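You operate a simulated robot arm through the tools that you are given. There is no shell and no other tool. Be economical: measure what you need, move in short steps, check, and stop when the job is done.

Carry out the task below with a simulated robot arm. There is one attempt and no reset: what you move stays moved.

TASK
True the caliper on the two blocks that make the card's size.
Fine: shut the jaws on both, press SET, open up and put the blocks back.

It is judged by the outcome, as a careful person would: the job done as asked, and still so three seconds after it is handed in. It fails if anything else is knocked over, pushed out of place, dropped, spilled or broken.

THE ROBOT
A 6-joint arm with a two-finger parallel gripper, fixed in place. Base frame: the origin is at the foot of the arm, x ahead of it, y to its left, z up; the work surface is at about z = 0. Lengths are in m, angles in rad, forces in N, time in s.
With the tool pointing down near the work surface it reaches from about 0.14 to 0.58 m from the base axis. Its first joint turns from -1.152 to 1.152 rad. Payload 2.1 kg.
Tool frame: the origin (TCP) lies between the finger pads and is the grasp point; the fingertips stand 0.03 m ahead of it; z points along the fingers, y is the line along which they close. The gripper opens to 0.094 m. The fingers are 0.028 m wide and 0.01 m thick; the gripper's body (0.05 by 0.096 m) begins 0.055 m behind the TCP.
Orientation is that of the tool frame in the base frame, as a unit quaternion [w, x, y, z]. With the fingers straight down and closing along the base's y, the tool's x points along the base's -x, its y along +y and its z along -z.

THE INTERFACE
- The arm moves only by the tool servo_tool. Its argument "plan" is a list of rows, each an object of numbers (a shift or turn left out is 0, a gripper value left out holds the last): "tx", "ty", "tz": the shift along the base's x, y, z in m; "ax", "ay", "az": the turn, a rotation vector about the base's x, y, z in rad. In form: [{"tx": .., "ty": .., "tz": .., "ax": .., "ay": .., "az": ..}, ...]. A call has 1 to 20 rows; each row is the pose to reach, as a shift and turn from the pose commanded when the call began. "hand" is the closure in counts, from 0 (fully open) to 255 (shut), set as the call begins (left out, the last holds). A row lasts 0.2 s, in which the tool goes at most 0.05 m and 0.15 rad; a call with a longer step from one row to the next is refused whole, and so is a gripper value outside its range. A pose out of reach is approached as far as the arm can. The call stops where the force on the tool passes 70 N (or 10 N more than at its start, if that is more) or the arm is blocked; 0.2 s more then pass. The fingers move at their own pace (about 0.072 m/s each) and stop on an object; they squeeze with about 21 N. The grip force told is the motor's: it shows also when the fingers shut on nothing. Time passes only in rows, and 0.2 s behind the last, so rows that repeat a pose let the fingers close. It gives the time, the measured TCP pose, the force on the tool (base axes), the opening and the grip force at its end, in the units of the frame above (readings bear some noise).
- Cameras (640 x 400 px; columns grow to the right, rows downward): "scene" is fixed at [0.053, -0.3745, 0.4755]; the picture's right is [0.77, -0.63, 0.00], its down [-0.41, -0.51, -0.76] and it looks along [0.48, 0.58, -0.65] (base axes); focal length 237 px, centre (320, 200). "wrist" rides on the gripper at [-0.037, 0, -0.058] in the tool frame; the picture's right is [0.00, -1.00, 0.00], its down [0.97, 0.00, -0.24] and it looks along [0.24, 0.00, 0.97] (tool axes); focal length 218 px, centre (320, 200).
- capture(camera): a new picture of that camera. No time passes.
- point_at(camera, pixels): for up to 12 pixels [column, row] of the newest picture of that camera ("zoom" is the newest enlarged one), the place [x, y, z] in the base frame of the surface seen there, good to about 0.003 m. No time passes.
- close_up(camera, box): a new picture of the part [left, top, right, bottom] of that camera's present view, enlarged. No time passes.
- hand_in(): hands the job in; it is judged then, once.

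Work in short steps. Measure before you move; look again where a grasp or a placing could have gone wrong, and mend it. You have 80 turns and 54 pictures in all, the two below and enlarged ones among them. Open the gripper and draw the arm clear of the work before you hand the job in, unless the task says otherwise; then end with one line.

The tools are called as a command line: name --argument value ..., lists and objects as JSON in quotes. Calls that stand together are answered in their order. servo_tool: Moves the arm, as the interface text tells. Its arguments: {"type":"object","properties":{"plan":{"type":"array"},"hand":{"type":"number"}},"required":["plan"]} The other tools are called the same way: capture (camera) takes a picture; point_at (camera, pixels) gives the place of the surface under pixels of a picture; close_up (camera, box) takes an enlarged picture of a part of a camera's view; hand_in () hands the job in.

At the start:

```text
clock: 0.0
tcp_pos: [0.3678, -0.1058, 0.305]
tcp_rot: [0.0, 0.0, 1.0, 0.0]
contact_force: [0.0, 0.2, 0.0]
grip_width: 0.0941
finger_force: 0.0
```

scene: 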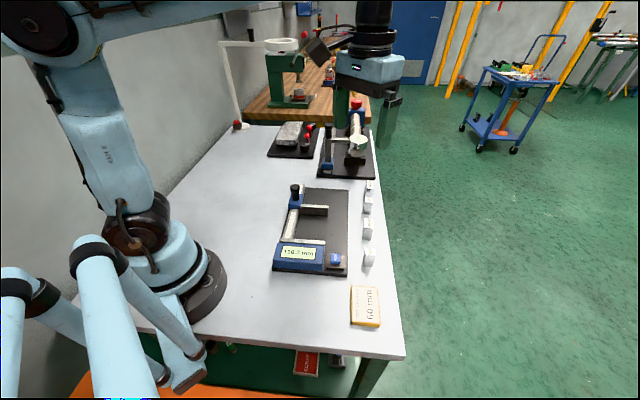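
wrist: 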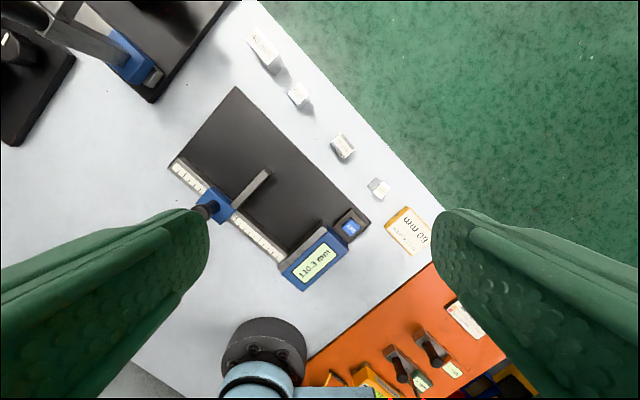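

I'll enlarge the card, blocks and caliper to read them.

close_up --camera "scene" --box '[330, 170, 410, 220]'

close_up --camera "scene" --box '[330, 210, 410, 340]'

close_up --camera "wrist" --box '[230, 10, 450, 260]'

close_up --camera "scene" --box '[260, 170, 360, 285]'

```text
8.00 times, centred on (370, 195) of scene
```

zoom: 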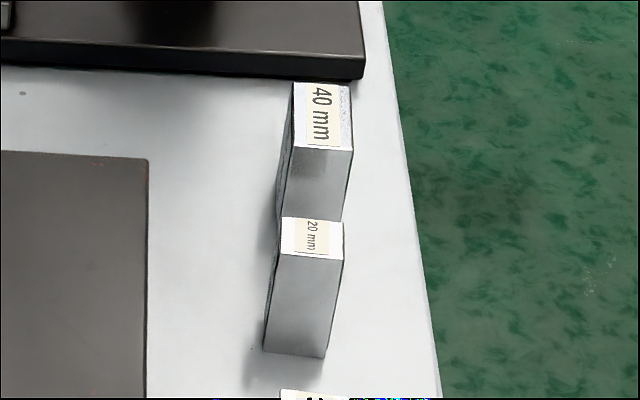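

```text
3.08 times, centred on (370, 275) of scene
```

zoom: 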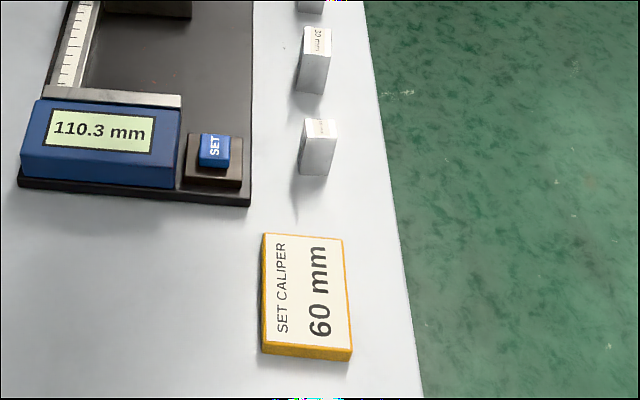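

```text
1.60 times, centred on (340, 135) of wrist
```

zoom: 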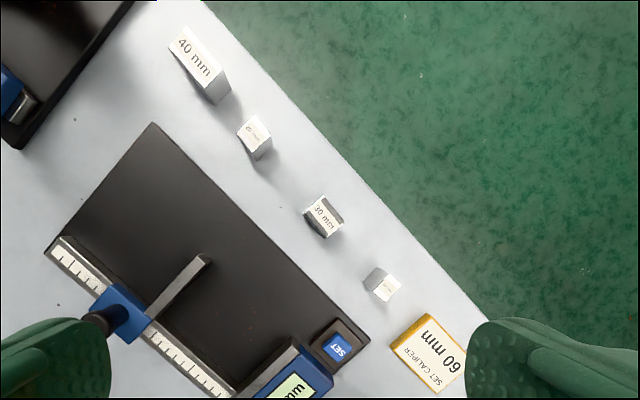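

```text
3.48 times, centred on (310, 228) of scene
```

zoom: 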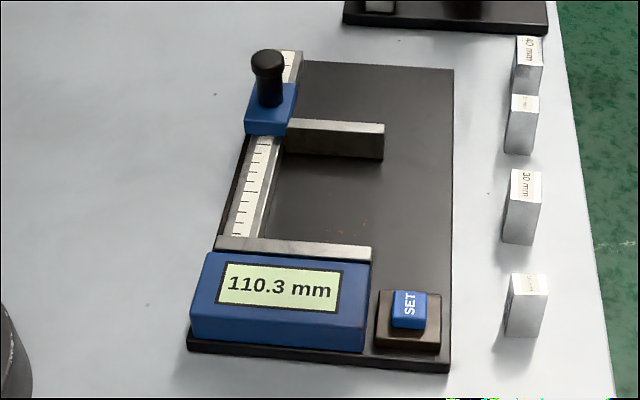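

The far blocks read 40 and 20, the third 30. I'll check the fourth, re-read the second, and locate the parts.

close_up --camera "scene" --box '[354, 240, 386, 270]'

close_up --camera "wrist" --box '[235, 20, 395, 120]'

capture --camera "wrist"

point_at --camera "wrist" --pixels '[[264, 47], [300, 95], [343, 145], [380, 186], [234, 88], [370, 221], [168, 163], [351, 227], [268, 172], [235, 205], [284, 250], [203, 206]]'

capture --camera "scene"

point_at --camera "scene" --pixels '[[295, 188], [294, 205], [300, 210], [326, 206], [284, 239], [325, 241], [335, 257], [370, 183], [368, 198], [368, 220], [370, 252], [298, 252]]'

```text
13.33 times, centred on (370, 255) of scene
```

zoom: 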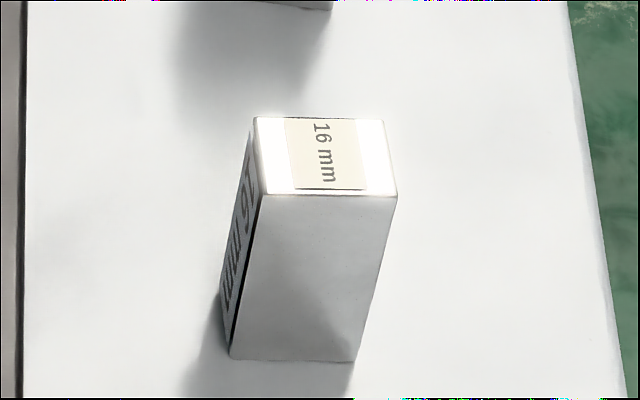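

```text
4.00 times, centred on (315, 70) of wrist
```

zoom: 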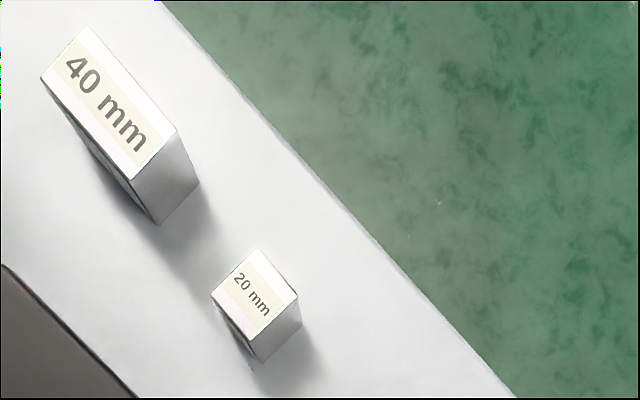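

```text
45 pictures are left
```

wrist: 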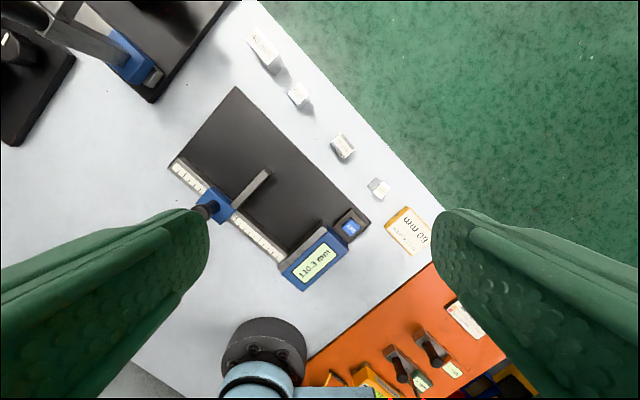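

```text
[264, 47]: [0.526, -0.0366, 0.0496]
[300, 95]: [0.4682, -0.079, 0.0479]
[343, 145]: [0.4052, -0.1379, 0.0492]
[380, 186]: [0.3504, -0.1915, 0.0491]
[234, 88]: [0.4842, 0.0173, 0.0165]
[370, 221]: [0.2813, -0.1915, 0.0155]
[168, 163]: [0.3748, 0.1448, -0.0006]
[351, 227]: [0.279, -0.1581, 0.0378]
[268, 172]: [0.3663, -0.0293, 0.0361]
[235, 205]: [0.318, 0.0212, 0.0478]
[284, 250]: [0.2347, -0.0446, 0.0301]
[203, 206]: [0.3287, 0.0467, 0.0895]
```

```text
44 pictures are left
```

scene: 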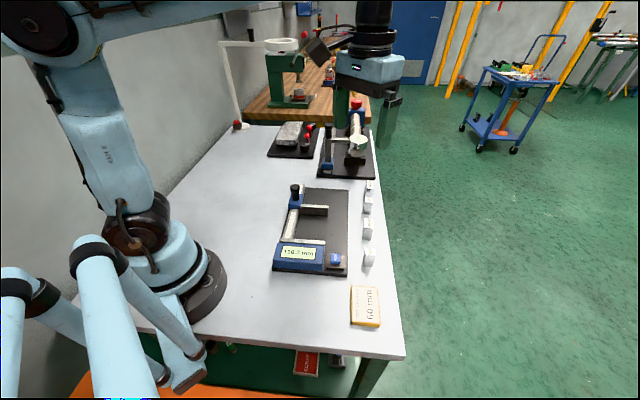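

```text
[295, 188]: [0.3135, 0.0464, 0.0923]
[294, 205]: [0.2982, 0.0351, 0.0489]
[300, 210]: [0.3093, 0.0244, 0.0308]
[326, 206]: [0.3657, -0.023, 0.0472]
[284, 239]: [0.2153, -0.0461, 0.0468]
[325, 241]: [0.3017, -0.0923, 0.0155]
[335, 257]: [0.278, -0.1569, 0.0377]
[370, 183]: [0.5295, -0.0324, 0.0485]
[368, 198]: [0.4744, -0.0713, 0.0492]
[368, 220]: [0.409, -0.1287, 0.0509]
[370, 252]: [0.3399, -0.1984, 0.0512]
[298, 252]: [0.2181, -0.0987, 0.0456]
```

The pair for 60 mm is 40 + 20 (16 and 30 stay put). I turn the tool about 45° to line up with the caliper and block row, for an aligned view from above.

servo_tool --plan '[{"az": 0.13}, {"az": 0.26, "tx": 0.01}, {"az": 0.39, "tx": 0.02}, {"az": 0.52, "tx": 0.03, "ty": 0.01}, {"az": 0.65, "tx": 0.03, "ty": 0.03}, {"az": 0.785, "tx": 0.03, "ty": 0.03}, {"az": 0.785, "tx": 0.03, "ty": 0.03}]' --hand 0

capture --camera "wrist"

```text
clock: 1.6
tcp_pos: [0.398, -0.0745, 0.3048]
tcp_rot: [0.0, -0.383, 0.924, 0.0]
contact_force: [-0.1, 0.2, -0.5]
grip_width: 0.0942
finger_force: 0.1
```

```text
43 pictures are left
```

wrist: 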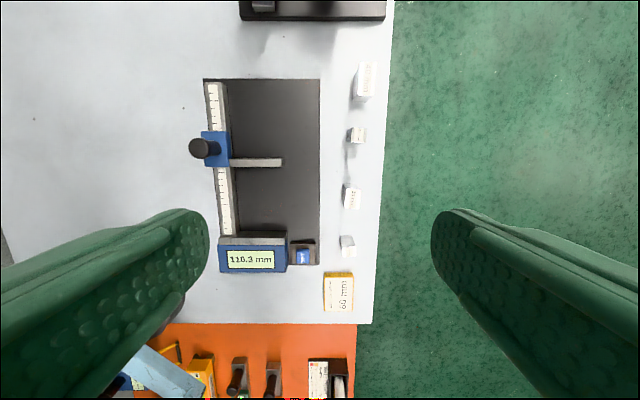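

Caliper is well aligned with the tool now. Zoom to measure the jaws and blocks accurately.

close_up --camera "wrist" --box '[180, 50, 390, 180]'

point_at --camera "zoom" --pixels '[[545, 45], [575, 45], [540, 135], [570, 140], [520, 240], [560, 240], [515, 275], [50, 300], [153, 335], [307, 335], [153, 350], [307, 355]]'

point_at --camera "wrist" --pixels '[[205, 81], [319, 80], [319, 262], [232, 100], [232, 220], [240, 236], [283, 232], [302, 257], [288, 245], [205, 146], [215, 140], [280, 200]]'

```text
3.05 times, centred on (285, 115) of wrist
```

zoom: 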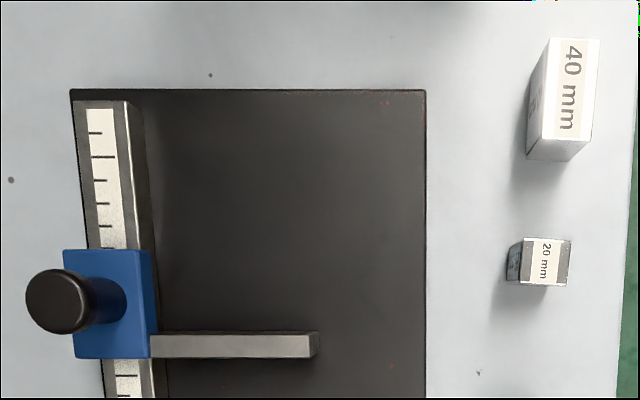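

```text
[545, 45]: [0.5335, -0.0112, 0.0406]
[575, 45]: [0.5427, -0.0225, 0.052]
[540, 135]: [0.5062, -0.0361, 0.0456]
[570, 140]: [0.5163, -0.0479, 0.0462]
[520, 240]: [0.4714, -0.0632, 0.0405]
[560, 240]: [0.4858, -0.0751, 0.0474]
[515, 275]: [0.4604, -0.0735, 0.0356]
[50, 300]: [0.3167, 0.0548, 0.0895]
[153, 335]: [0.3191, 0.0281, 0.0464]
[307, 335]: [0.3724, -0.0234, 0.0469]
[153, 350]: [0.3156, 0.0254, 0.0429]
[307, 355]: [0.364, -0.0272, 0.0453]
```

```text
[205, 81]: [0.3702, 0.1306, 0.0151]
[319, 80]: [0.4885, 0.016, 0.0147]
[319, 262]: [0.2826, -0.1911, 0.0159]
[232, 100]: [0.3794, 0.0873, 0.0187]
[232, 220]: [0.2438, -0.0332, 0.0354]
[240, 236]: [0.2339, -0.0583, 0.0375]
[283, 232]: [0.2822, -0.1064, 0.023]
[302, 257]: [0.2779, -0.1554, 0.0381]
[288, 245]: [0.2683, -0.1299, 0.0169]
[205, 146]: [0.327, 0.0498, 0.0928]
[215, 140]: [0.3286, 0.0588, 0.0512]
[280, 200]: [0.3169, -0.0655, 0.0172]
```

Next I check the height of the neighbouring fixture beyond the 40 block, plus the beam and moving-jaw heights, before going low.

point_at --camera "scene" --pixels '[[356, 104], [357, 150], [327, 165], [372, 177], [320, 177], [340, 140], [292, 225], [296, 205], [328, 214], [302, 238], [312, 240]]'

servo_tool --plan '[{"tx": 0.03, "ty": 0.01}, {"tx": 0.07, "ty": 0.02}, {"tx": 0.1, "ty": 0.03}, {"tx": 0.12, "ty": 0.036, "tz": -0.03}, {"tx": 0.12, "ty": 0.036, "tz": -0.07}, {"tx": 0.12, "ty": 0.036, "tz": -0.11}, {"tx": 0.12, "ty": 0.036, "tz": -0.13}, {"tx": 0.12, "ty": 0.036, "tz": -0.13}]' --hand 110

capture --camera "wrist"

```text
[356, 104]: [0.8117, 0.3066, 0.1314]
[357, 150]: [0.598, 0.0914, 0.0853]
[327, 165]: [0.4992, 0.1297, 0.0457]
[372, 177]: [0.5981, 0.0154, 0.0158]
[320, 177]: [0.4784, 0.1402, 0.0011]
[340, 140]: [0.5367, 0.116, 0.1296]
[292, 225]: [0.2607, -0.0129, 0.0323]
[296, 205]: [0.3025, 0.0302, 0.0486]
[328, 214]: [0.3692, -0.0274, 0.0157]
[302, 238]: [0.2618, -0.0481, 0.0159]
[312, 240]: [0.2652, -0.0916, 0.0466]
```

```text
clock: 3.4
tcp_pos: [0.5181, -0.0397, 0.1721]
tcp_rot: [0.001, -0.383, 0.924, 0.0]
contact_force: [0.1, -0.5, 0.4]
grip_width: 0.0537
finger_force: 0.1
```

```text
41 pictures are left
```

wrist: 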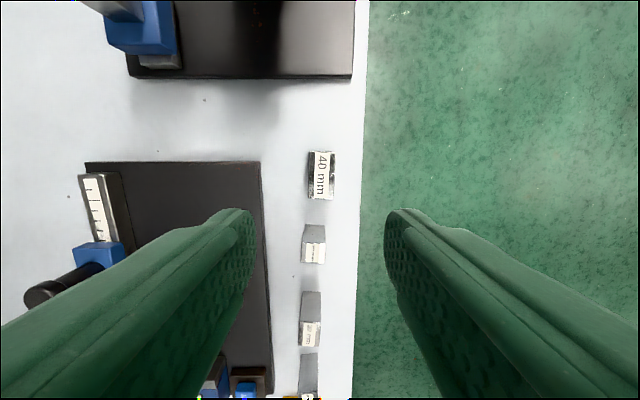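

close_up --camera "wrist" --box '[270, 130, 370, 280]'

point_at --camera "wrist" --pixels '[[311, 153], [333, 153], [312, 197], [332, 197], [322, 175], [304, 247], [324, 246], [305, 260], [323, 260], [313, 254]]'

```text
2.67 times, centred on (320, 205) of wrist
```

zoom: 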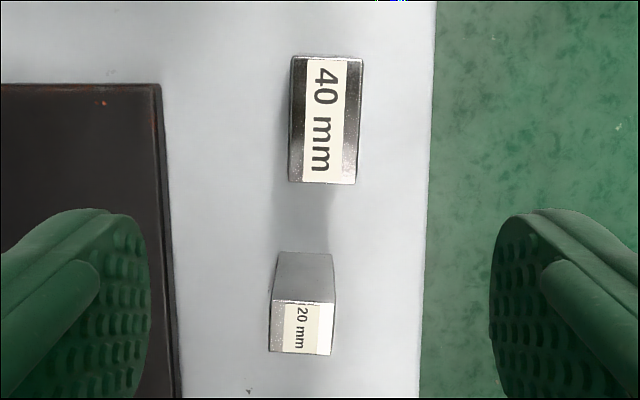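

```text
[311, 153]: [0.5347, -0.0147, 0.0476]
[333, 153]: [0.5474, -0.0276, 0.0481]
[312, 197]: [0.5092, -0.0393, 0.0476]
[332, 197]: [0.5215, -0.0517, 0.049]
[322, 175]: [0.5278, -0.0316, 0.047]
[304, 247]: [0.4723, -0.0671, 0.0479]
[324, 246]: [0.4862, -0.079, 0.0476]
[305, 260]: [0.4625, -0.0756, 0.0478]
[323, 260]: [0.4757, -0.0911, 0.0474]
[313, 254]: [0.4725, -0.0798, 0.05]
```

Row blocks are square with the tool: 40 centre ≈ (0.528, -0.033), 20 centre ≈ (0.474, -0.078). Take the 20 first: above it, descend to TCP z≈0.048, then grip.

servo_tool --plan '[{"tx": -0.022, "ty": -0.019}, {"tx": -0.0439, "ty": -0.0385}, {"tx": -0.0439, "ty": -0.0385, "tz": -0.04}, {"tx": -0.0439, "ty": -0.0385, "tz": -0.08}, {"tx": -0.0439, "ty": -0.0385, "tz": -0.11}, {"tx": -0.0439, "ty": -0.0385, "tz": -0.124}, {"tx": -0.0439, "ty": -0.0385, "tz": -0.124}]'

capture --camera "wrist"

```text
clock: 5.0
tcp_pos: [0.4765, -0.0784, 0.0504]
tcp_rot: [0.0, -0.383, 0.924, 0.0]
contact_force: [-1.1, 0.6, -0.3]
grip_width: 0.0534
finger_force: 0.0
```

```text
39 pictures are left
```

wrist: 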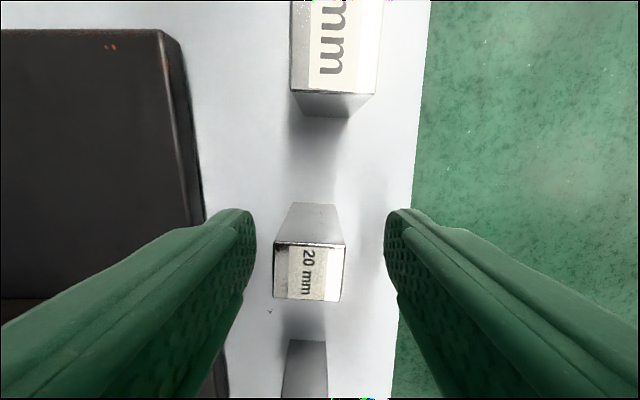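

Block is ~2 mm left of centre; shift to centre, then grip.

servo_tool --plan '[{"tx": -0.0017, "ty": 0.0017}, {"tx": -0.0017, "ty": 0.0017}]'

servo_tool --plan '[{}, {}, {}]' --hand 255

```text
clock: 5.6
tcp_pos: [0.4733, -0.0765, 0.0502]
tcp_rot: [0.0, -0.383, 0.924, 0.0]
contact_force: [-0.5, 0.4, -1.0]
grip_width: 0.0534
finger_force: 0.1
```

```text
clock: 6.4
tcp_pos: [0.4731, -0.0772, 0.0511]
tcp_rot: [0.0, -0.382, 0.924, 0.0]
contact_force: [-0.4, -0.1, 0.3]
grip_width: 0.0255
finger_force: 20.6
```

Gripped (25.5 mm wide). Lift and carry over the plate to near the fixed jaw, staying a little above the plate.

servo_tool --plan '[{"tz": 0.04}, {"tz": 0.08}, {"tx": -0.045, "ty": 0.003, "tz": 0.08}, {"tx": -0.09, "ty": 0.006, "tz": 0.08}, {"tx": -0.135, "ty": 0.01, "tz": 0.08}, {"tx": -0.175, "ty": 0.013, "tz": 0.08}, {"tx": -0.1904, "ty": 0.0132, "tz": 0.08}, {"tx": -0.1904, "ty": 0.0132, "tz": 0.05}, {"tx": -0.1904, "ty": 0.0132, "tz": 0.03}, {"tx": -0.1904, "ty": 0.0132, "tz": 0.03}]'

capture --camera "wrist"

close_up --camera "scene" --box '[260, 170, 400, 290]'

```text
clock: 8.6
tcp_pos: [0.2823, -0.0668, 0.0802]
tcp_rot: [0.0, -0.383, 0.924, 0.0]
contact_force: [0.0, -0.3, -1.8]
grip_width: 0.0238
finger_force: 20.8
```

```text
38 pictures are left
```

wrist: 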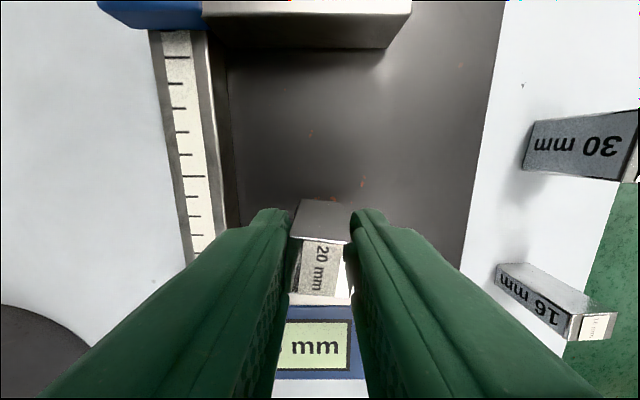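

```text
3.33 times, centred on (330, 230) of scene
```

zoom: 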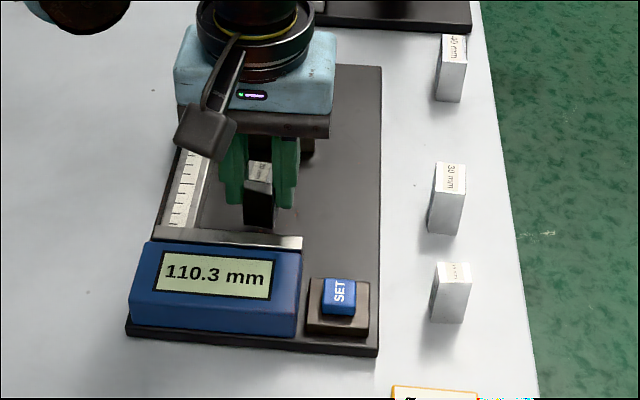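

Clear of the jaws and beam. Lower gently onto the plate.

servo_tool --plan '[{"tz": -0.006}, {"tz": -0.01}, {"tz": -0.0125}, {"tz": -0.014}, {"tz": -0.014}]'

```text
clock: 9.8
tcp_pos: [0.2824, -0.0639, 0.0669]
tcp_rot: [-0.001, -0.383, 0.924, 0.001]
contact_force: [-0.1, -0.6, -1.2]
grip_width: 0.0238
finger_force: 20.3
```

servo_tool --plan '[{"tz": -0.001}, {"tz": -0.0018}, {"tz": -0.0018}]'

```text
clock: 10.6
tcp_pos: [0.2825, -0.0636, 0.0657]
tcp_rot: [-0.001, -0.382, 0.924, 0.0]
contact_force: [-3.9, -2.5, 15.5]
grip_width: 0.0239
finger_force: 20.5
```

Contact (15 N). Release to a ~50 mm opening and rise.

servo_tool --plan '[{"tz": 0.0008}, {"tz": 0.0008}, {"tz": 0.0008}]' --hand 118

servo_tool --plan '[{"tz": 0.04}, {"tz": 0.08}, {"tz": 0.08}]'

capture --camera "wrist"

```text
clock: 11.4
tcp_pos: [0.2834, -0.0637, 0.0654]
tcp_rot: [0.0, -0.382, 0.924, 0.0]
contact_force: [0.0, 0.3, 0.1]
grip_width: 0.0506
finger_force: 0.3
```

```text
clock: 12.2
tcp_pos: [0.283, -0.0632, 0.1476]
tcp_rot: [0.0, -0.383, 0.924, 0.0]
contact_force: [0.5, -0.1, -1.0]
grip_width: 0.0507
finger_force: 0.0
```

```text
36 pictures are left
```

wrist: 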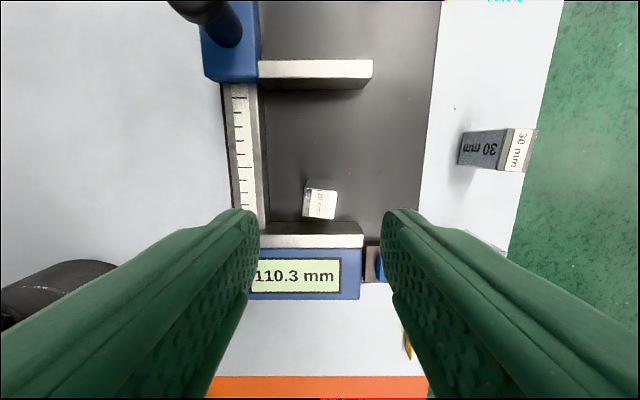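

The 20 block seems slightly yawed; look closer.

close_up --camera "wrist" --box '[240, 50, 400, 250]'

point_at --camera "wrist" --pixels '[[308, 190], [337, 191], [304, 215], [334, 217], [320, 203], [258, 78], [370, 78], [268, 236], [360, 236], [275, 215], [300, 228], [308, 183]]'

```text
2.00 times, centred on (320, 150) of wrist
```

zoom: 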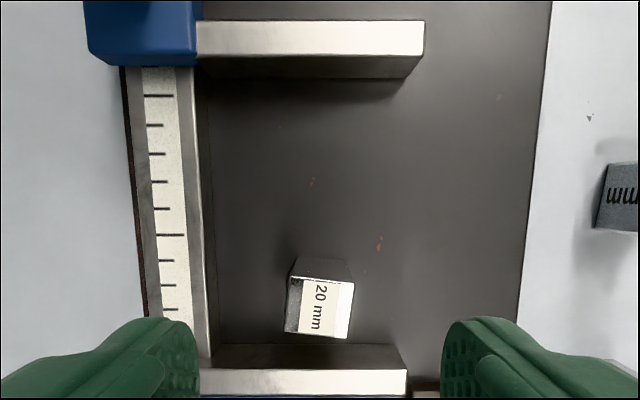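

```text
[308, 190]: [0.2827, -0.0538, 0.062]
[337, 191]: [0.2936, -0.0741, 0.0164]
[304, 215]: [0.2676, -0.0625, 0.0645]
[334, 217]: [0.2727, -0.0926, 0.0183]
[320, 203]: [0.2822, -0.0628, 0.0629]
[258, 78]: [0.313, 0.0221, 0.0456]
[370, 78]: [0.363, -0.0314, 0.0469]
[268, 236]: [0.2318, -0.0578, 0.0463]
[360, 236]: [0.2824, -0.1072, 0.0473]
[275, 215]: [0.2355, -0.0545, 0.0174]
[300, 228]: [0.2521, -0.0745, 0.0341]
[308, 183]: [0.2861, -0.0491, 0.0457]
```

20 block stands at s-centre with ~5° yaw; the jaws will square it. Now fetch the 40 block.

servo_tool --plan '[{"tx": 0.04, "ty": 0.005}, {"tx": 0.085, "ty": 0.01}, {"tx": 0.13, "ty": 0.016}, {"tx": 0.175, "ty": 0.022}, {"tx": 0.215, "ty": 0.027}, {"tx": 0.2442, "ty": 0.0313}, {"tx": 0.2442, "ty": 0.0313, "tz": -0.03}, {"tx": 0.2442, "ty": 0.0313, "tz": -0.06}, {"tx": 0.2442, "ty": 0.0313, "tz": -0.085}, {"tx": 0.2442, "ty": 0.0313, "tz": -0.0975}, {"tx": 0.2442, "ty": 0.0313, "tz": -0.0975}]'

capture --camera "wrist"

```text
clock: 14.6
tcp_pos: [0.5277, -0.0329, 0.0475]
tcp_rot: [-0.001, -0.383, 0.924, 0.001]
contact_force: [0.0, 0.2, 1.1]
grip_width: 0.0506
finger_force: 0.0
```

```text
34 pictures are left
```

wrist: 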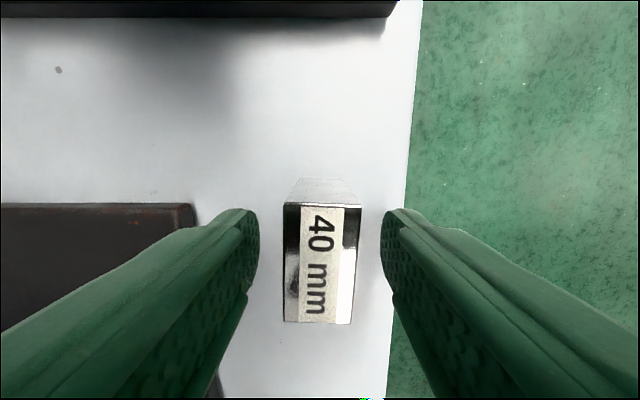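

Block is centred between the fingers (cols 283–358). Close and check.

servo_tool --plan '[{}, {}, {}]' --hand 255

servo_tool --plan '[{"tz": 0.04}, {"tz": 0.08}, {"tz": 0.08}]'

capture --camera "wrist"

```text
clock: 15.4
tcp_pos: [0.5277, -0.0334, 0.0484]
tcp_rot: [0.001, -0.382, 0.924, 0.001]
contact_force: [-0.2, 0.4, 0.8]
grip_width: 0.0264
finger_force: 21.6
```

```text
clock: 16.2
tcp_pos: [0.5276, -0.034, 0.1286]
tcp_rot: [0.0, -0.383, 0.924, 0.001]
contact_force: [-0.7, -0.1, -4.3]
grip_width: 0.0265
finger_force: 20.2
```

```text
33 pictures are left
```

wrist: 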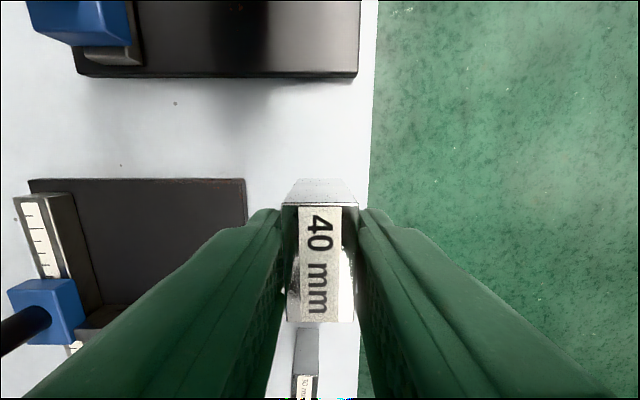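

Held squarely. Carry it between the 20 block and the moving jaw.

servo_tool --plan '[{"tx": -0.04}, {"tx": -0.085}, {"tx": -0.13}, {"tx": -0.17}, {"tx": -0.2, "ty": -0.0006}, {"tx": -0.2158, "ty": -0.0006}, {"tx": -0.2158, "ty": -0.0006, "tz": -0.025}, {"tx": -0.2158, "ty": -0.0006, "tz": -0.045}, {"tx": -0.2158, "ty": -0.0006, "tz": -0.045}]'

capture --camera "wrist"

close_up --camera "scene" --box '[270, 180, 370, 280]'

```text
clock: 18.2
tcp_pos: [0.3108, -0.0335, 0.0818]
tcp_rot: [0.0, -0.383, 0.924, 0.0]
contact_force: [0.2, 0.9, -3.6]
grip_width: 0.0266
finger_force: 20.8
```

```text
32 pictures are left
```

wrist: 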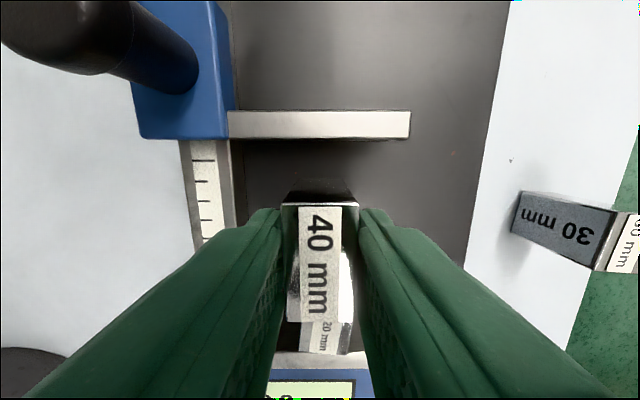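

```text
4.00 times, centred on (320, 230) of scene
```

zoom: 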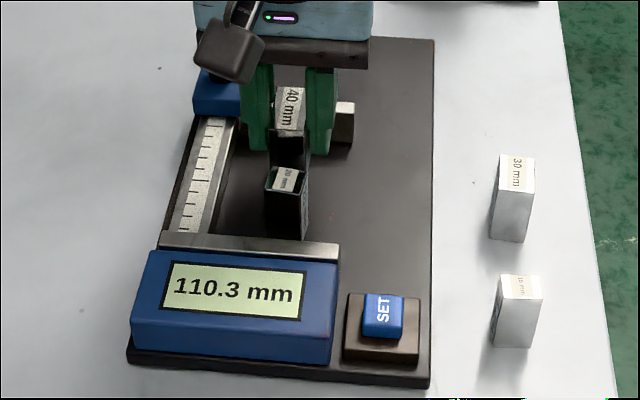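

Room on both sides. Lower onto the plate.

servo_tool --plan '[{"tz": -0.008}, {"tz": -0.014}, {"tz": -0.017}, {"tz": -0.0185}, {"tz": -0.0185}]'

```text
clock: 19.4
tcp_pos: [0.3107, -0.0327, 0.0647]
tcp_rot: [0.001, -0.384, 0.924, 0.0]
contact_force: [0.4, 1.1, -4.0]
grip_width: 0.0262
finger_force: 21.0
```

servo_tool --plan '[{"tz": -0.0008}, {"tz": -0.0014}, {"tz": -0.0014}]'

```text
clock: 20.2
tcp_pos: [0.31, -0.0334, 0.0652]
tcp_rot: [0.0, -0.383, 0.924, 0.0]
contact_force: [0.2, -0.8, -3.2]
grip_width: 0.0263
finger_force: 20.6
```

servo_tool --plan '[{"tz": -0.0008}, {"tz": -0.0012}, {"tz": -0.0012}]'

```text
clock: 21.0
tcp_pos: [0.3108, -0.0321, 0.0635]
tcp_rot: [-0.001, -0.383, 0.924, 0.0]
contact_force: [-2.8, 1.8, 16.0]
grip_width: 0.0263
finger_force: 21.3
```

Contact. Release and rise.

servo_tool --plan '[{"tz": 0.0008}, {"tz": 0.0008}, {"tz": 0.0008}]' --hand 118

servo_tool --plan '[{"tz": 0.04}, {"tz": 0.08}, {"tz": 0.12}, {"tz": 0.12}]'

capture --camera "wrist"

```text
clock: 21.8
tcp_pos: [0.3101, -0.0328, 0.0643]
tcp_rot: [0.0, -0.383, 0.924, 0.0]
contact_force: [-0.4, -0.1, 0.7]
grip_width: 0.0505
finger_force: 0.1
```

```text
clock: 22.8
tcp_pos: [0.3091, -0.0321, 0.1833]
tcp_rot: [0.0, -0.383, 0.924, 0.0]
contact_force: [0.3, 0.6, -0.2]
grip_width: 0.0505
finger_force: 0.1
```

```text
30 pictures are left
```

wrist: 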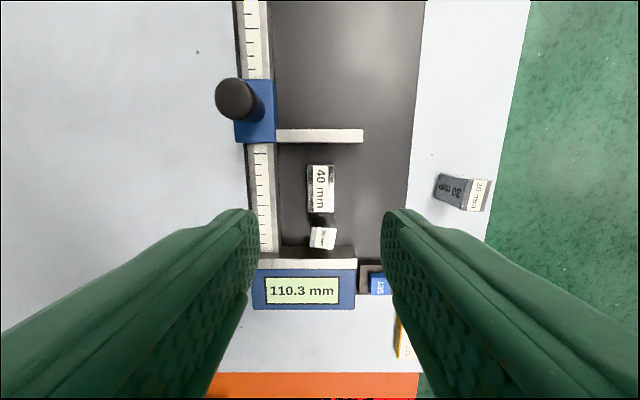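

close_up --camera "wrist" --box '[205, 70, 375, 280]'

point_at --camera "wrist" --pixels '[[235, 98], [222, 88], [242, 112], [264, 100], [310, 170], [333, 170], [310, 208], [332, 208], [314, 245], [334, 247], [312, 230], [336, 231]]'

```text
1.90 times, centred on (290, 175) of wrist
```

zoom: 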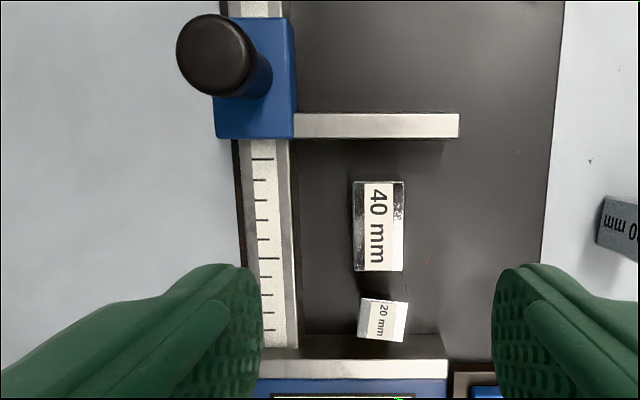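

```text
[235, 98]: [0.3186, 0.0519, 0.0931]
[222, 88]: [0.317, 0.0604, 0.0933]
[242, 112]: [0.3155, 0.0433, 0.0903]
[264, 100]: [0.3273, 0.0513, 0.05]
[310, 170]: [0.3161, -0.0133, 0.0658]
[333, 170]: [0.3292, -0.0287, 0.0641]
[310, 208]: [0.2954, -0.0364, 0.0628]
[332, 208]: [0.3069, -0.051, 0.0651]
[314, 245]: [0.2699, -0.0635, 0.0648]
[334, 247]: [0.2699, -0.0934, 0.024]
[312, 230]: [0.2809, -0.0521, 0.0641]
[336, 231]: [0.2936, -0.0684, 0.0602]
```

Blocks are in place. Knob centre ≈ (0.318, 0.052), top z 0.093. Move over it, then descend to grip it.

servo_tool --plan '[{"tx": 0.004, "ty": 0.04}, {"tx": 0.0084, "ty": 0.0845}, {"tx": 0.0084, "ty": 0.0845, "tz": -0.03}, {"tx": 0.0084, "ty": 0.0845, "tz": -0.045}, {"tx": 0.0084, "ty": 0.0845, "tz": -0.045}]' --hand 90

capture --camera "wrist"

```text
clock: 24.0
tcp_pos: [0.3213, 0.0522, 0.1396]
tcp_rot: [0.001, -0.383, 0.924, 0.0]
contact_force: [-0.8, 0.0, -0.7]
grip_width: 0.061
finger_force: 0.1
```

```text
28 pictures are left
```

wrist: 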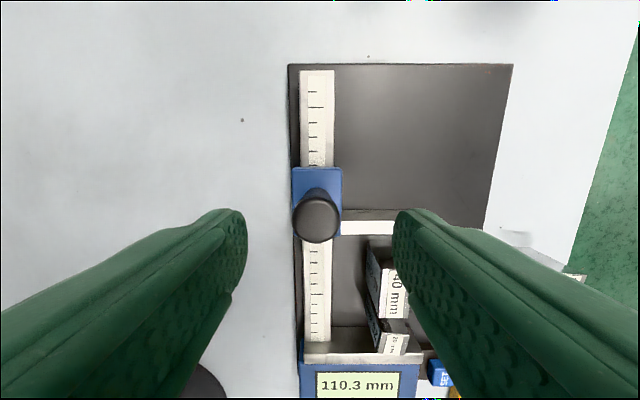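

Knob is centred within 2 mm (316, 220). Descend and grip.

servo_tool --plan '[{"tx": -0.0014, "ty": 0.0014, "tz": -0.025}, {"tx": -0.0014, "ty": 0.0014, "tz": -0.04}, {"tx": -0.0014, "ty": 0.0014, "tz": -0.049}, {"tx": -0.0014, "ty": 0.0014, "tz": -0.049}]'

servo_tool --plan '[{}, {}, {}]' --hand 255

```text
clock: 25.0
tcp_pos: [0.3179, 0.0543, 0.0895]
tcp_rot: [-0.001, -0.383, 0.924, 0.001]
contact_force: [0.1, 0.2, 0.7]
grip_width: 0.0608
finger_force: 0.0
```

```text
clock: 25.8
tcp_pos: [0.3167, 0.0523, 0.0896]
tcp_rot: [0.0, -0.383, 0.924, -0.001]
contact_force: [10.4, -8.5, 0.7]
grip_width: 0.026
finger_force: 20.8
```

Knob gripped. Slide along -u by 25 mm and check the readout.

servo_tool --plan '[{"tx": -0.003, "ty": -0.003}, {"tx": -0.006, "ty": -0.006}, {"tx": -0.009, "ty": -0.009}, {"tx": -0.012, "ty": -0.012}, {"tx": -0.015, "ty": -0.015}, {"tx": -0.018, "ty": -0.018}, {"tx": -0.018, "ty": -0.018}]'

capture --camera "wrist"

```text
clock: 27.4
tcp_pos: [0.3017, 0.0359, 0.0896]
tcp_rot: [0.0, -0.383, 0.924, 0.0]
contact_force: [17.0, -13.6, 0.2]
grip_width: 0.0257
finger_force: 20.9
```

```text
27 pictures are left
```

wrist: 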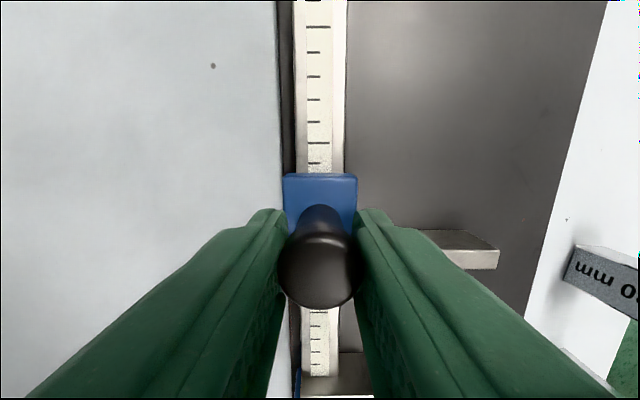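

Slider follows; lateral load 21 N, so bias +t by 2–3 mm while continuing 22 mm.

servo_tool --plan '[{"tx": -0.001, "ty": -0.005}, {"tx": -0.004, "ty": -0.008}, {"tx": -0.007, "ty": -0.011}, {"tx": -0.01, "ty": -0.014}, {"tx": -0.0135, "ty": -0.0175}, {"tx": -0.0135, "ty": -0.0175}]'

close_up --camera "scene" --box '[270, 170, 370, 280]'

```text
clock: 28.8
tcp_pos: [0.2842, 0.0189, 0.088]
tcp_rot: [-0.001, -0.383, 0.924, 0.002]
contact_force: [-20.3, 22.0, 0.5]
grip_width: 0.0259
finger_force: 21.2
```

```text
3.64 times, centred on (320, 225) of scene
```

zoom: 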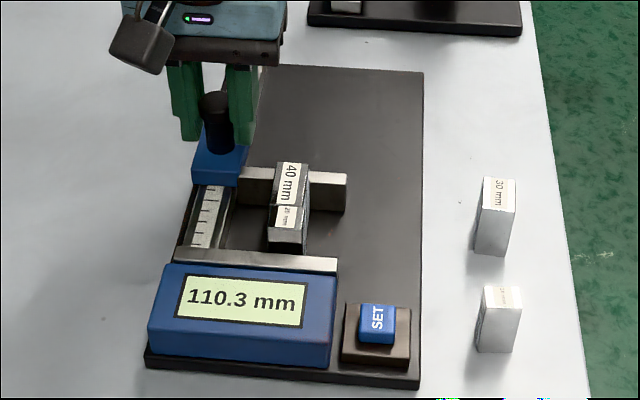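

Blocks are being pushed together; lateral correction was too much, halve it back. Continue slowly ~6 mm.

servo_tool --plan '[{"tx": -0.0014, "ty": 0.0014}, {"tx": -0.0028, "ty": -0.0}, {"tx": -0.0042, "ty": -0.0014}, {"tx": -0.0056, "ty": -0.0028}, {"tx": -0.0056, "ty": -0.0028}]'

close_up --camera "scene" --box '[270, 170, 370, 280]'

```text
clock: 30.0
tcp_pos: [0.2814, 0.0157, 0.0889]
tcp_rot: [0.003, -0.382, 0.924, 0.002]
contact_force: [-4.4, 22.0, 1.7]
grip_width: 0.0263
finger_force: 21.1
```

```text
3.64 times, centred on (320, 225) of scene
```

zoom: 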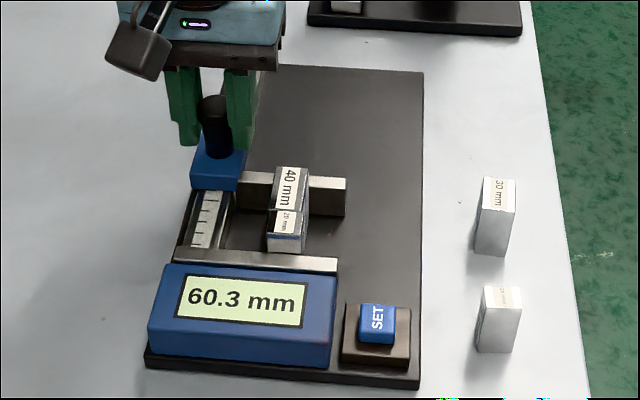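

Readout is 60.3 with 12 N resistance along the beam: shut on both blocks. Nudge slightly more to confirm firm closing.

servo_tool --plan '[{"tx": -0.001, "ty": 0.0002}, {"tx": -0.0018, "ty": -0.0004}, {"tx": -0.0018, "ty": -0.0004}]'

capture --camera "wrist"

close_up --camera "scene" --box '[290, 205, 350, 260]'

```text
clock: 30.8
tcp_pos: [0.2796, 0.0145, 0.0903]
tcp_rot: [0.002, -0.382, 0.924, 0.0]
contact_force: [14.4, 16.8, 0.3]
grip_width: 0.0262
finger_force: 21.2
```

```text
24 pictures are left
```

wrist: 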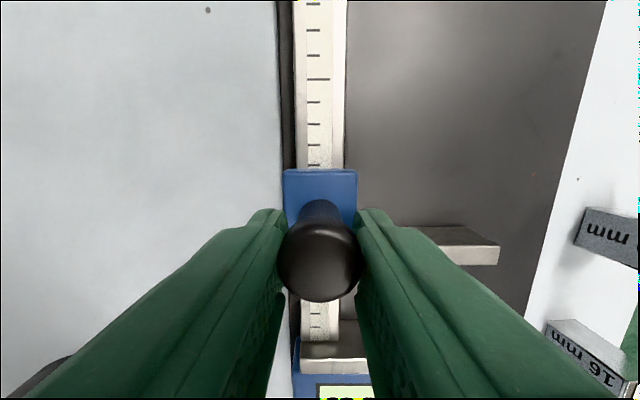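

```text
7.27 times, centred on (320, 232) of scene
```

zoom: 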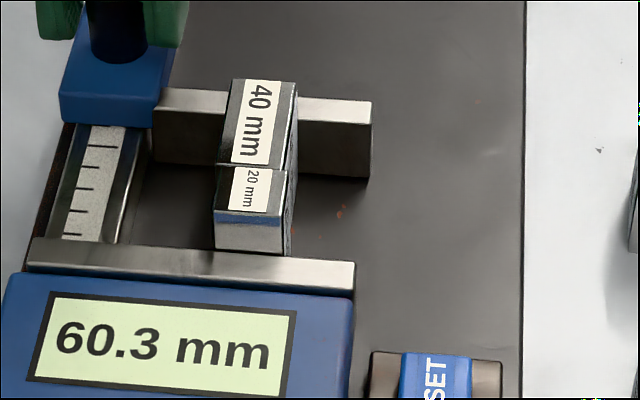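

Firm (22 N along u) and steady at 60.3. Release the knob and rise straight up, then view.

servo_tool --plan '[{}, {}, {}]' --hand 90

servo_tool --plan '[{"tz": 0.04}, {"tz": 0.08}, {"tz": 0.08}]'

close_up --camera "scene" --box '[270, 170, 370, 280]'

point_at --camera "zoom" --pixels '[[376, 318], [366, 308], [388, 308], [376, 340], [350, 310], [212, 100]]'

```text
clock: 31.6
tcp_pos: [0.2787, 0.0146, 0.0888]
tcp_rot: [0.0, -0.383, 0.924, 0.0]
contact_force: [0.6, 0.3, 0.4]
grip_width: 0.0607
finger_force: 0.0
```

```text
clock: 32.4
tcp_pos: [0.2776, 0.0132, 0.1709]
tcp_rot: [0.0, -0.383, 0.924, 0.0]
contact_force: [0.7, -0.7, 0.0]
grip_width: 0.0607
finger_force: 0.0
```

```text
3.64 times, centred on (320, 225) of scene
```

zoom: 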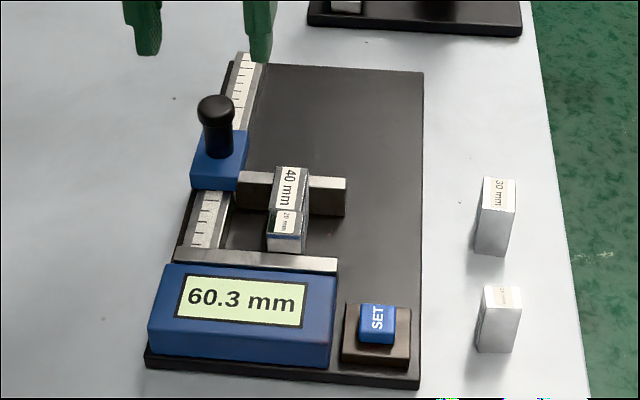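

```text
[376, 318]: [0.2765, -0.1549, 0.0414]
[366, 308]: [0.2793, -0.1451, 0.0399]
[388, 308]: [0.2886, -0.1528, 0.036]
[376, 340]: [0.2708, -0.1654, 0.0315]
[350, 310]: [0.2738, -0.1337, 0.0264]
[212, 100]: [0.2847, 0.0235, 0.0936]
```

Still shut at 60.3. Go above SET (0.278, -0.1555, top z≈0.039) with closed fingers.

servo_tool --plan '[{"ty": -0.04}, {"ty": -0.085}, {"ty": -0.13}, {"ty": -0.169}, {"ty": -0.169, "tz": -0.03}, {"ty": -0.169, "tz": -0.06}, {"ty": -0.169, "tz": -0.085}, {"ty": -0.169, "tz": -0.085}]' --hand 255

capture --camera "wrist"

close_up --camera "scene" --box '[280, 190, 390, 290]'

```text
clock: 34.2
tcp_pos: [0.2783, -0.152, 0.082]
tcp_rot: [0.0, -0.382, 0.924, 0.0]
contact_force: [-0.7, 0.8, 1.3]
grip_width: 0.0
finger_force: 21.1
```

```text
21 pictures are left
```

wrist: 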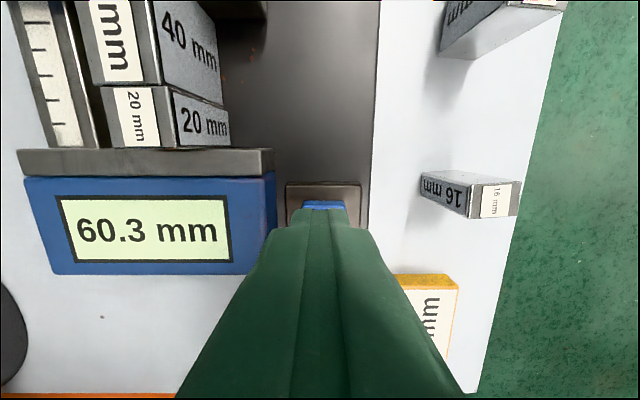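

```text
4.00 times, centred on (335, 240) of scene
```

zoom: 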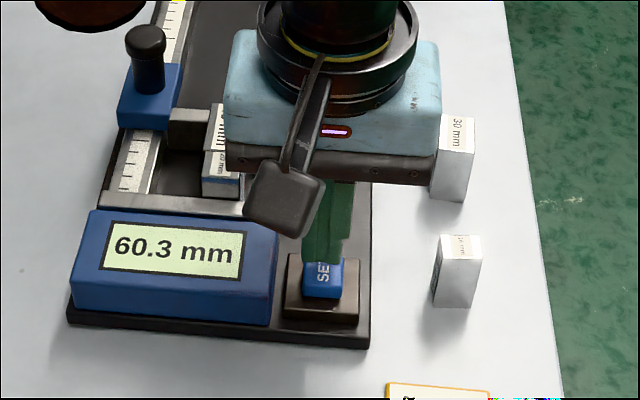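

Nearly over the button; shift 3 mm toward it and press down in small steps.

servo_tool --plan '[{"tx": -0.001, "ty": -0.0035}, {"tx": -0.001, "ty": -0.0035, "tz": -0.005}, {"tx": -0.001, "ty": -0.0035, "tz": -0.009}, {"tx": -0.001, "ty": -0.0035, "tz": -0.012}, {"tx": -0.001, "ty": -0.0035, "tz": -0.014}, {"tx": -0.001, "ty": -0.0035, "tz": -0.016}, {"tx": -0.001, "ty": -0.0035, "tz": -0.016}]'

capture --camera "wrist"

```text
clock: 35.8
tcp_pos: [0.2782, -0.1569, 0.0663]
tcp_rot: [0.0, -0.383, 0.924, 0.0]
contact_force: [-0.9, -0.2, 1.1]
grip_width: 0.0
finger_force: 21.0
```

```text
19 pictures are left
```

wrist: 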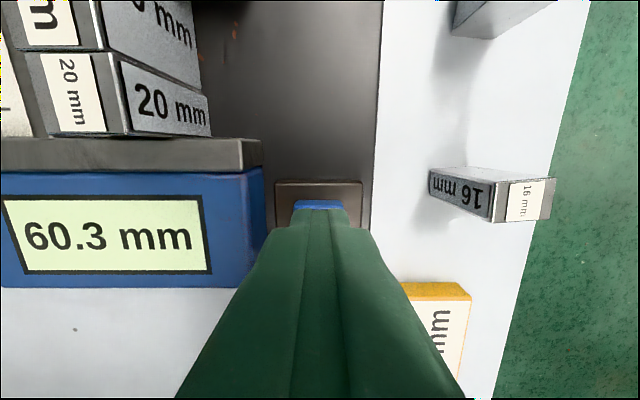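

servo_tool --plan '[{"tz": -0.001}, {"tz": -0.002}, {"tz": -0.003}, {"tz": -0.003}]'

close_up --camera "wrist" --box '[0, 120, 400, 300]'

```text
clock: 36.8
tcp_pos: [0.2771, -0.1587, 0.0657]
tcp_rot: [0.001, -0.383, 0.924, 0.0]
contact_force: [0.9, 1.6, 1.0]
grip_width: 0.0
finger_force: 21.0
```

```text
1.60 times, centred on (200, 210) of wrist
```

zoom: 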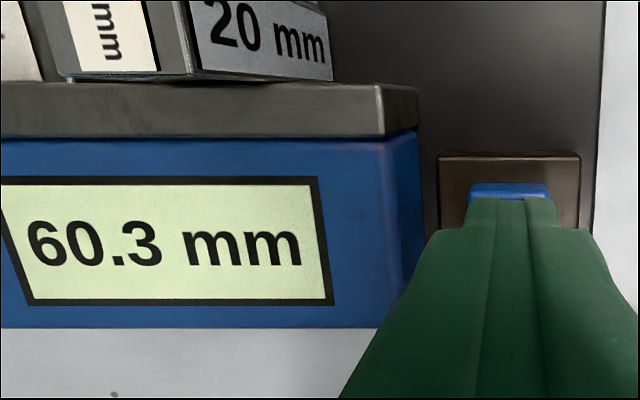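

servo_tool --plan '[{"tz": -0.001}, {"tz": -0.002}, {"tz": -0.003}, {"tz": -0.003}]'

close_up --camera "scene" --box '[280, 210, 380, 290]'

```text
clock: 37.8
tcp_pos: [0.2779, -0.1585, 0.0622]
tcp_rot: [-0.001, -0.382, 0.924, 0.0]
contact_force: [-2.8, 0.3, 8.6]
grip_width: 0.0
finger_force: 21.3
```

```text
5.00 times, centred on (330, 250) of scene
```

zoom: 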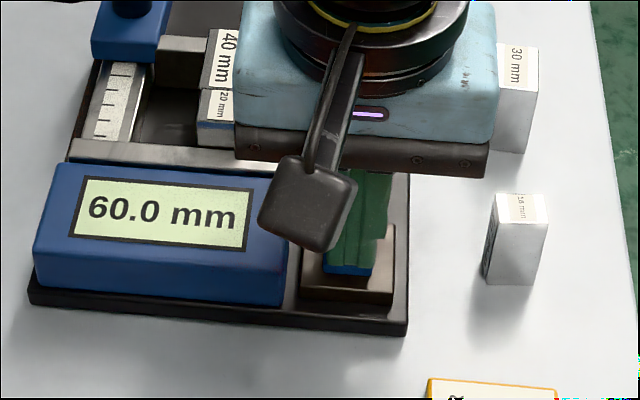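

Display now 60.0: SET taken. Rise, open the fingers, and return over the knob (0.279, 0.0146).

servo_tool --plan '[{"tz": 0.03}, {"tz": 0.07}, {"tz": 0.11}, {"tz": 0.11, "ty": 0.045}, {"tz": 0.11, "ty": 0.09}, {"tz": 0.11, "ty": 0.135, "tx": 0.001}, {"tz": 0.11, "ty": 0.173, "tx": 0.0015}, {"tz": 0.11, "ty": 0.173, "tx": 0.0015}]'

servo_tool --plan '[{}, {}, {"tz": -0.02}, {"tz": -0.03}, {"tz": -0.03}]' --hand 90

capture --camera "wrist"

```text
clock: 39.6
tcp_pos: [0.2803, 0.0125, 0.1774]
tcp_rot: [0.0, -0.383, 0.924, 0.0]
contact_force: [-0.1, 0.5, 0.7]
grip_width: 0.0
finger_force: 21.0
```

```text
clock: 40.8
tcp_pos: [0.2795, 0.0139, 0.144]
tcp_rot: [0.0, -0.383, 0.924, 0.0]
contact_force: [-0.5, -0.7, 0.3]
grip_width: 0.0608
finger_force: 0.0
```

```text
16 pictures are left
```

wrist: 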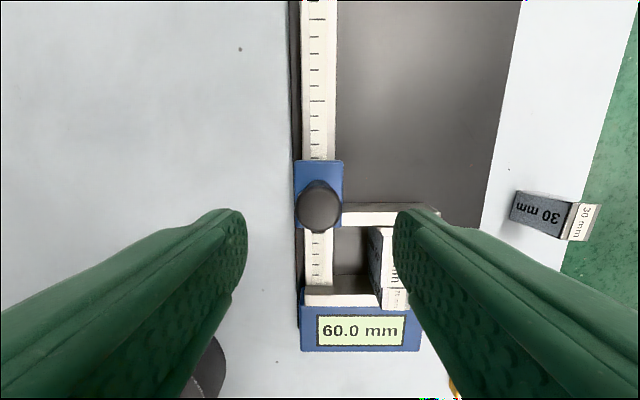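

Knob at (319, 207), ~5–6 mm further along +u than the tool; correct, descend and grip.

servo_tool --plan '[{"tx": 0.004, "ty": 0.004, "tz": -0.025}, {"tx": 0.004, "ty": 0.004, "tz": -0.045}, {"tx": 0.004, "ty": 0.004, "tz": -0.053}, {"tx": 0.004, "ty": 0.004, "tz": -0.053}]'

servo_tool --plan '[{}, {}, {}]' --hand 255

```text
clock: 41.8
tcp_pos: [0.283, 0.0181, 0.0896]
tcp_rot: [0.001, -0.383, 0.924, 0.001]
contact_force: [-0.8, 0.6, 0.2]
grip_width: 0.0608
finger_force: 0.1
```

```text
clock: 42.6
tcp_pos: [0.2842, 0.0178, 0.0907]
tcp_rot: [-0.001, -0.383, 0.924, 0.0]
contact_force: [-3.0, 3.5, -0.1]
grip_width: 0.0257
finger_force: 20.6
```

Gripped with little side load. Open the jaw back ~48 mm to about where it began.

servo_tool --plan '[{"tx": 0.003, "ty": 0.003}, {"tx": 0.006, "ty": 0.0062}, {"tx": 0.009, "ty": 0.0093}, {"tx": 0.012, "ty": 0.0124}, {"tx": 0.015, "ty": 0.0155}, {"tx": 0.018, "ty": 0.0186}, {"tx": 0.021, "ty": 0.0217}, {"tx": 0.024, "ty": 0.0248}, {"tx": 0.027, "ty": 0.0279}, {"tx": 0.03, "ty": 0.031}, {"tx": 0.034, "ty": 0.035}, {"tx": 0.034, "ty": 0.035}]'

close_up --camera "scene" --box '[270, 170, 390, 280]'

```text
clock: 45.2
tcp_pos: [0.3193, 0.0536, 0.0893]
tcp_rot: [0.0, -0.382, 0.924, 0.0]
contact_force: [6.1, -7.0, 13.4]
grip_width: 0.0258
finger_force: 20.9
```

```text
3.64 times, centred on (330, 225) of scene
```

zoom: 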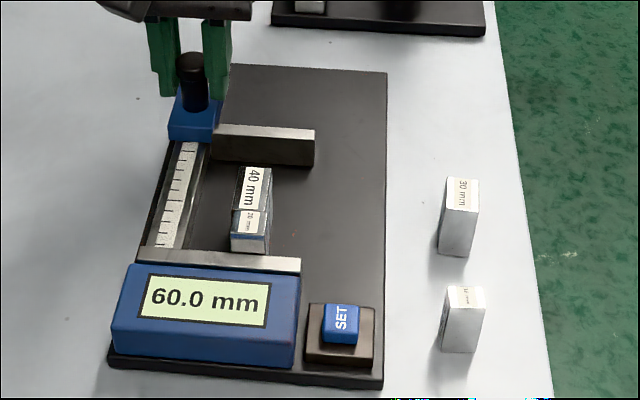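

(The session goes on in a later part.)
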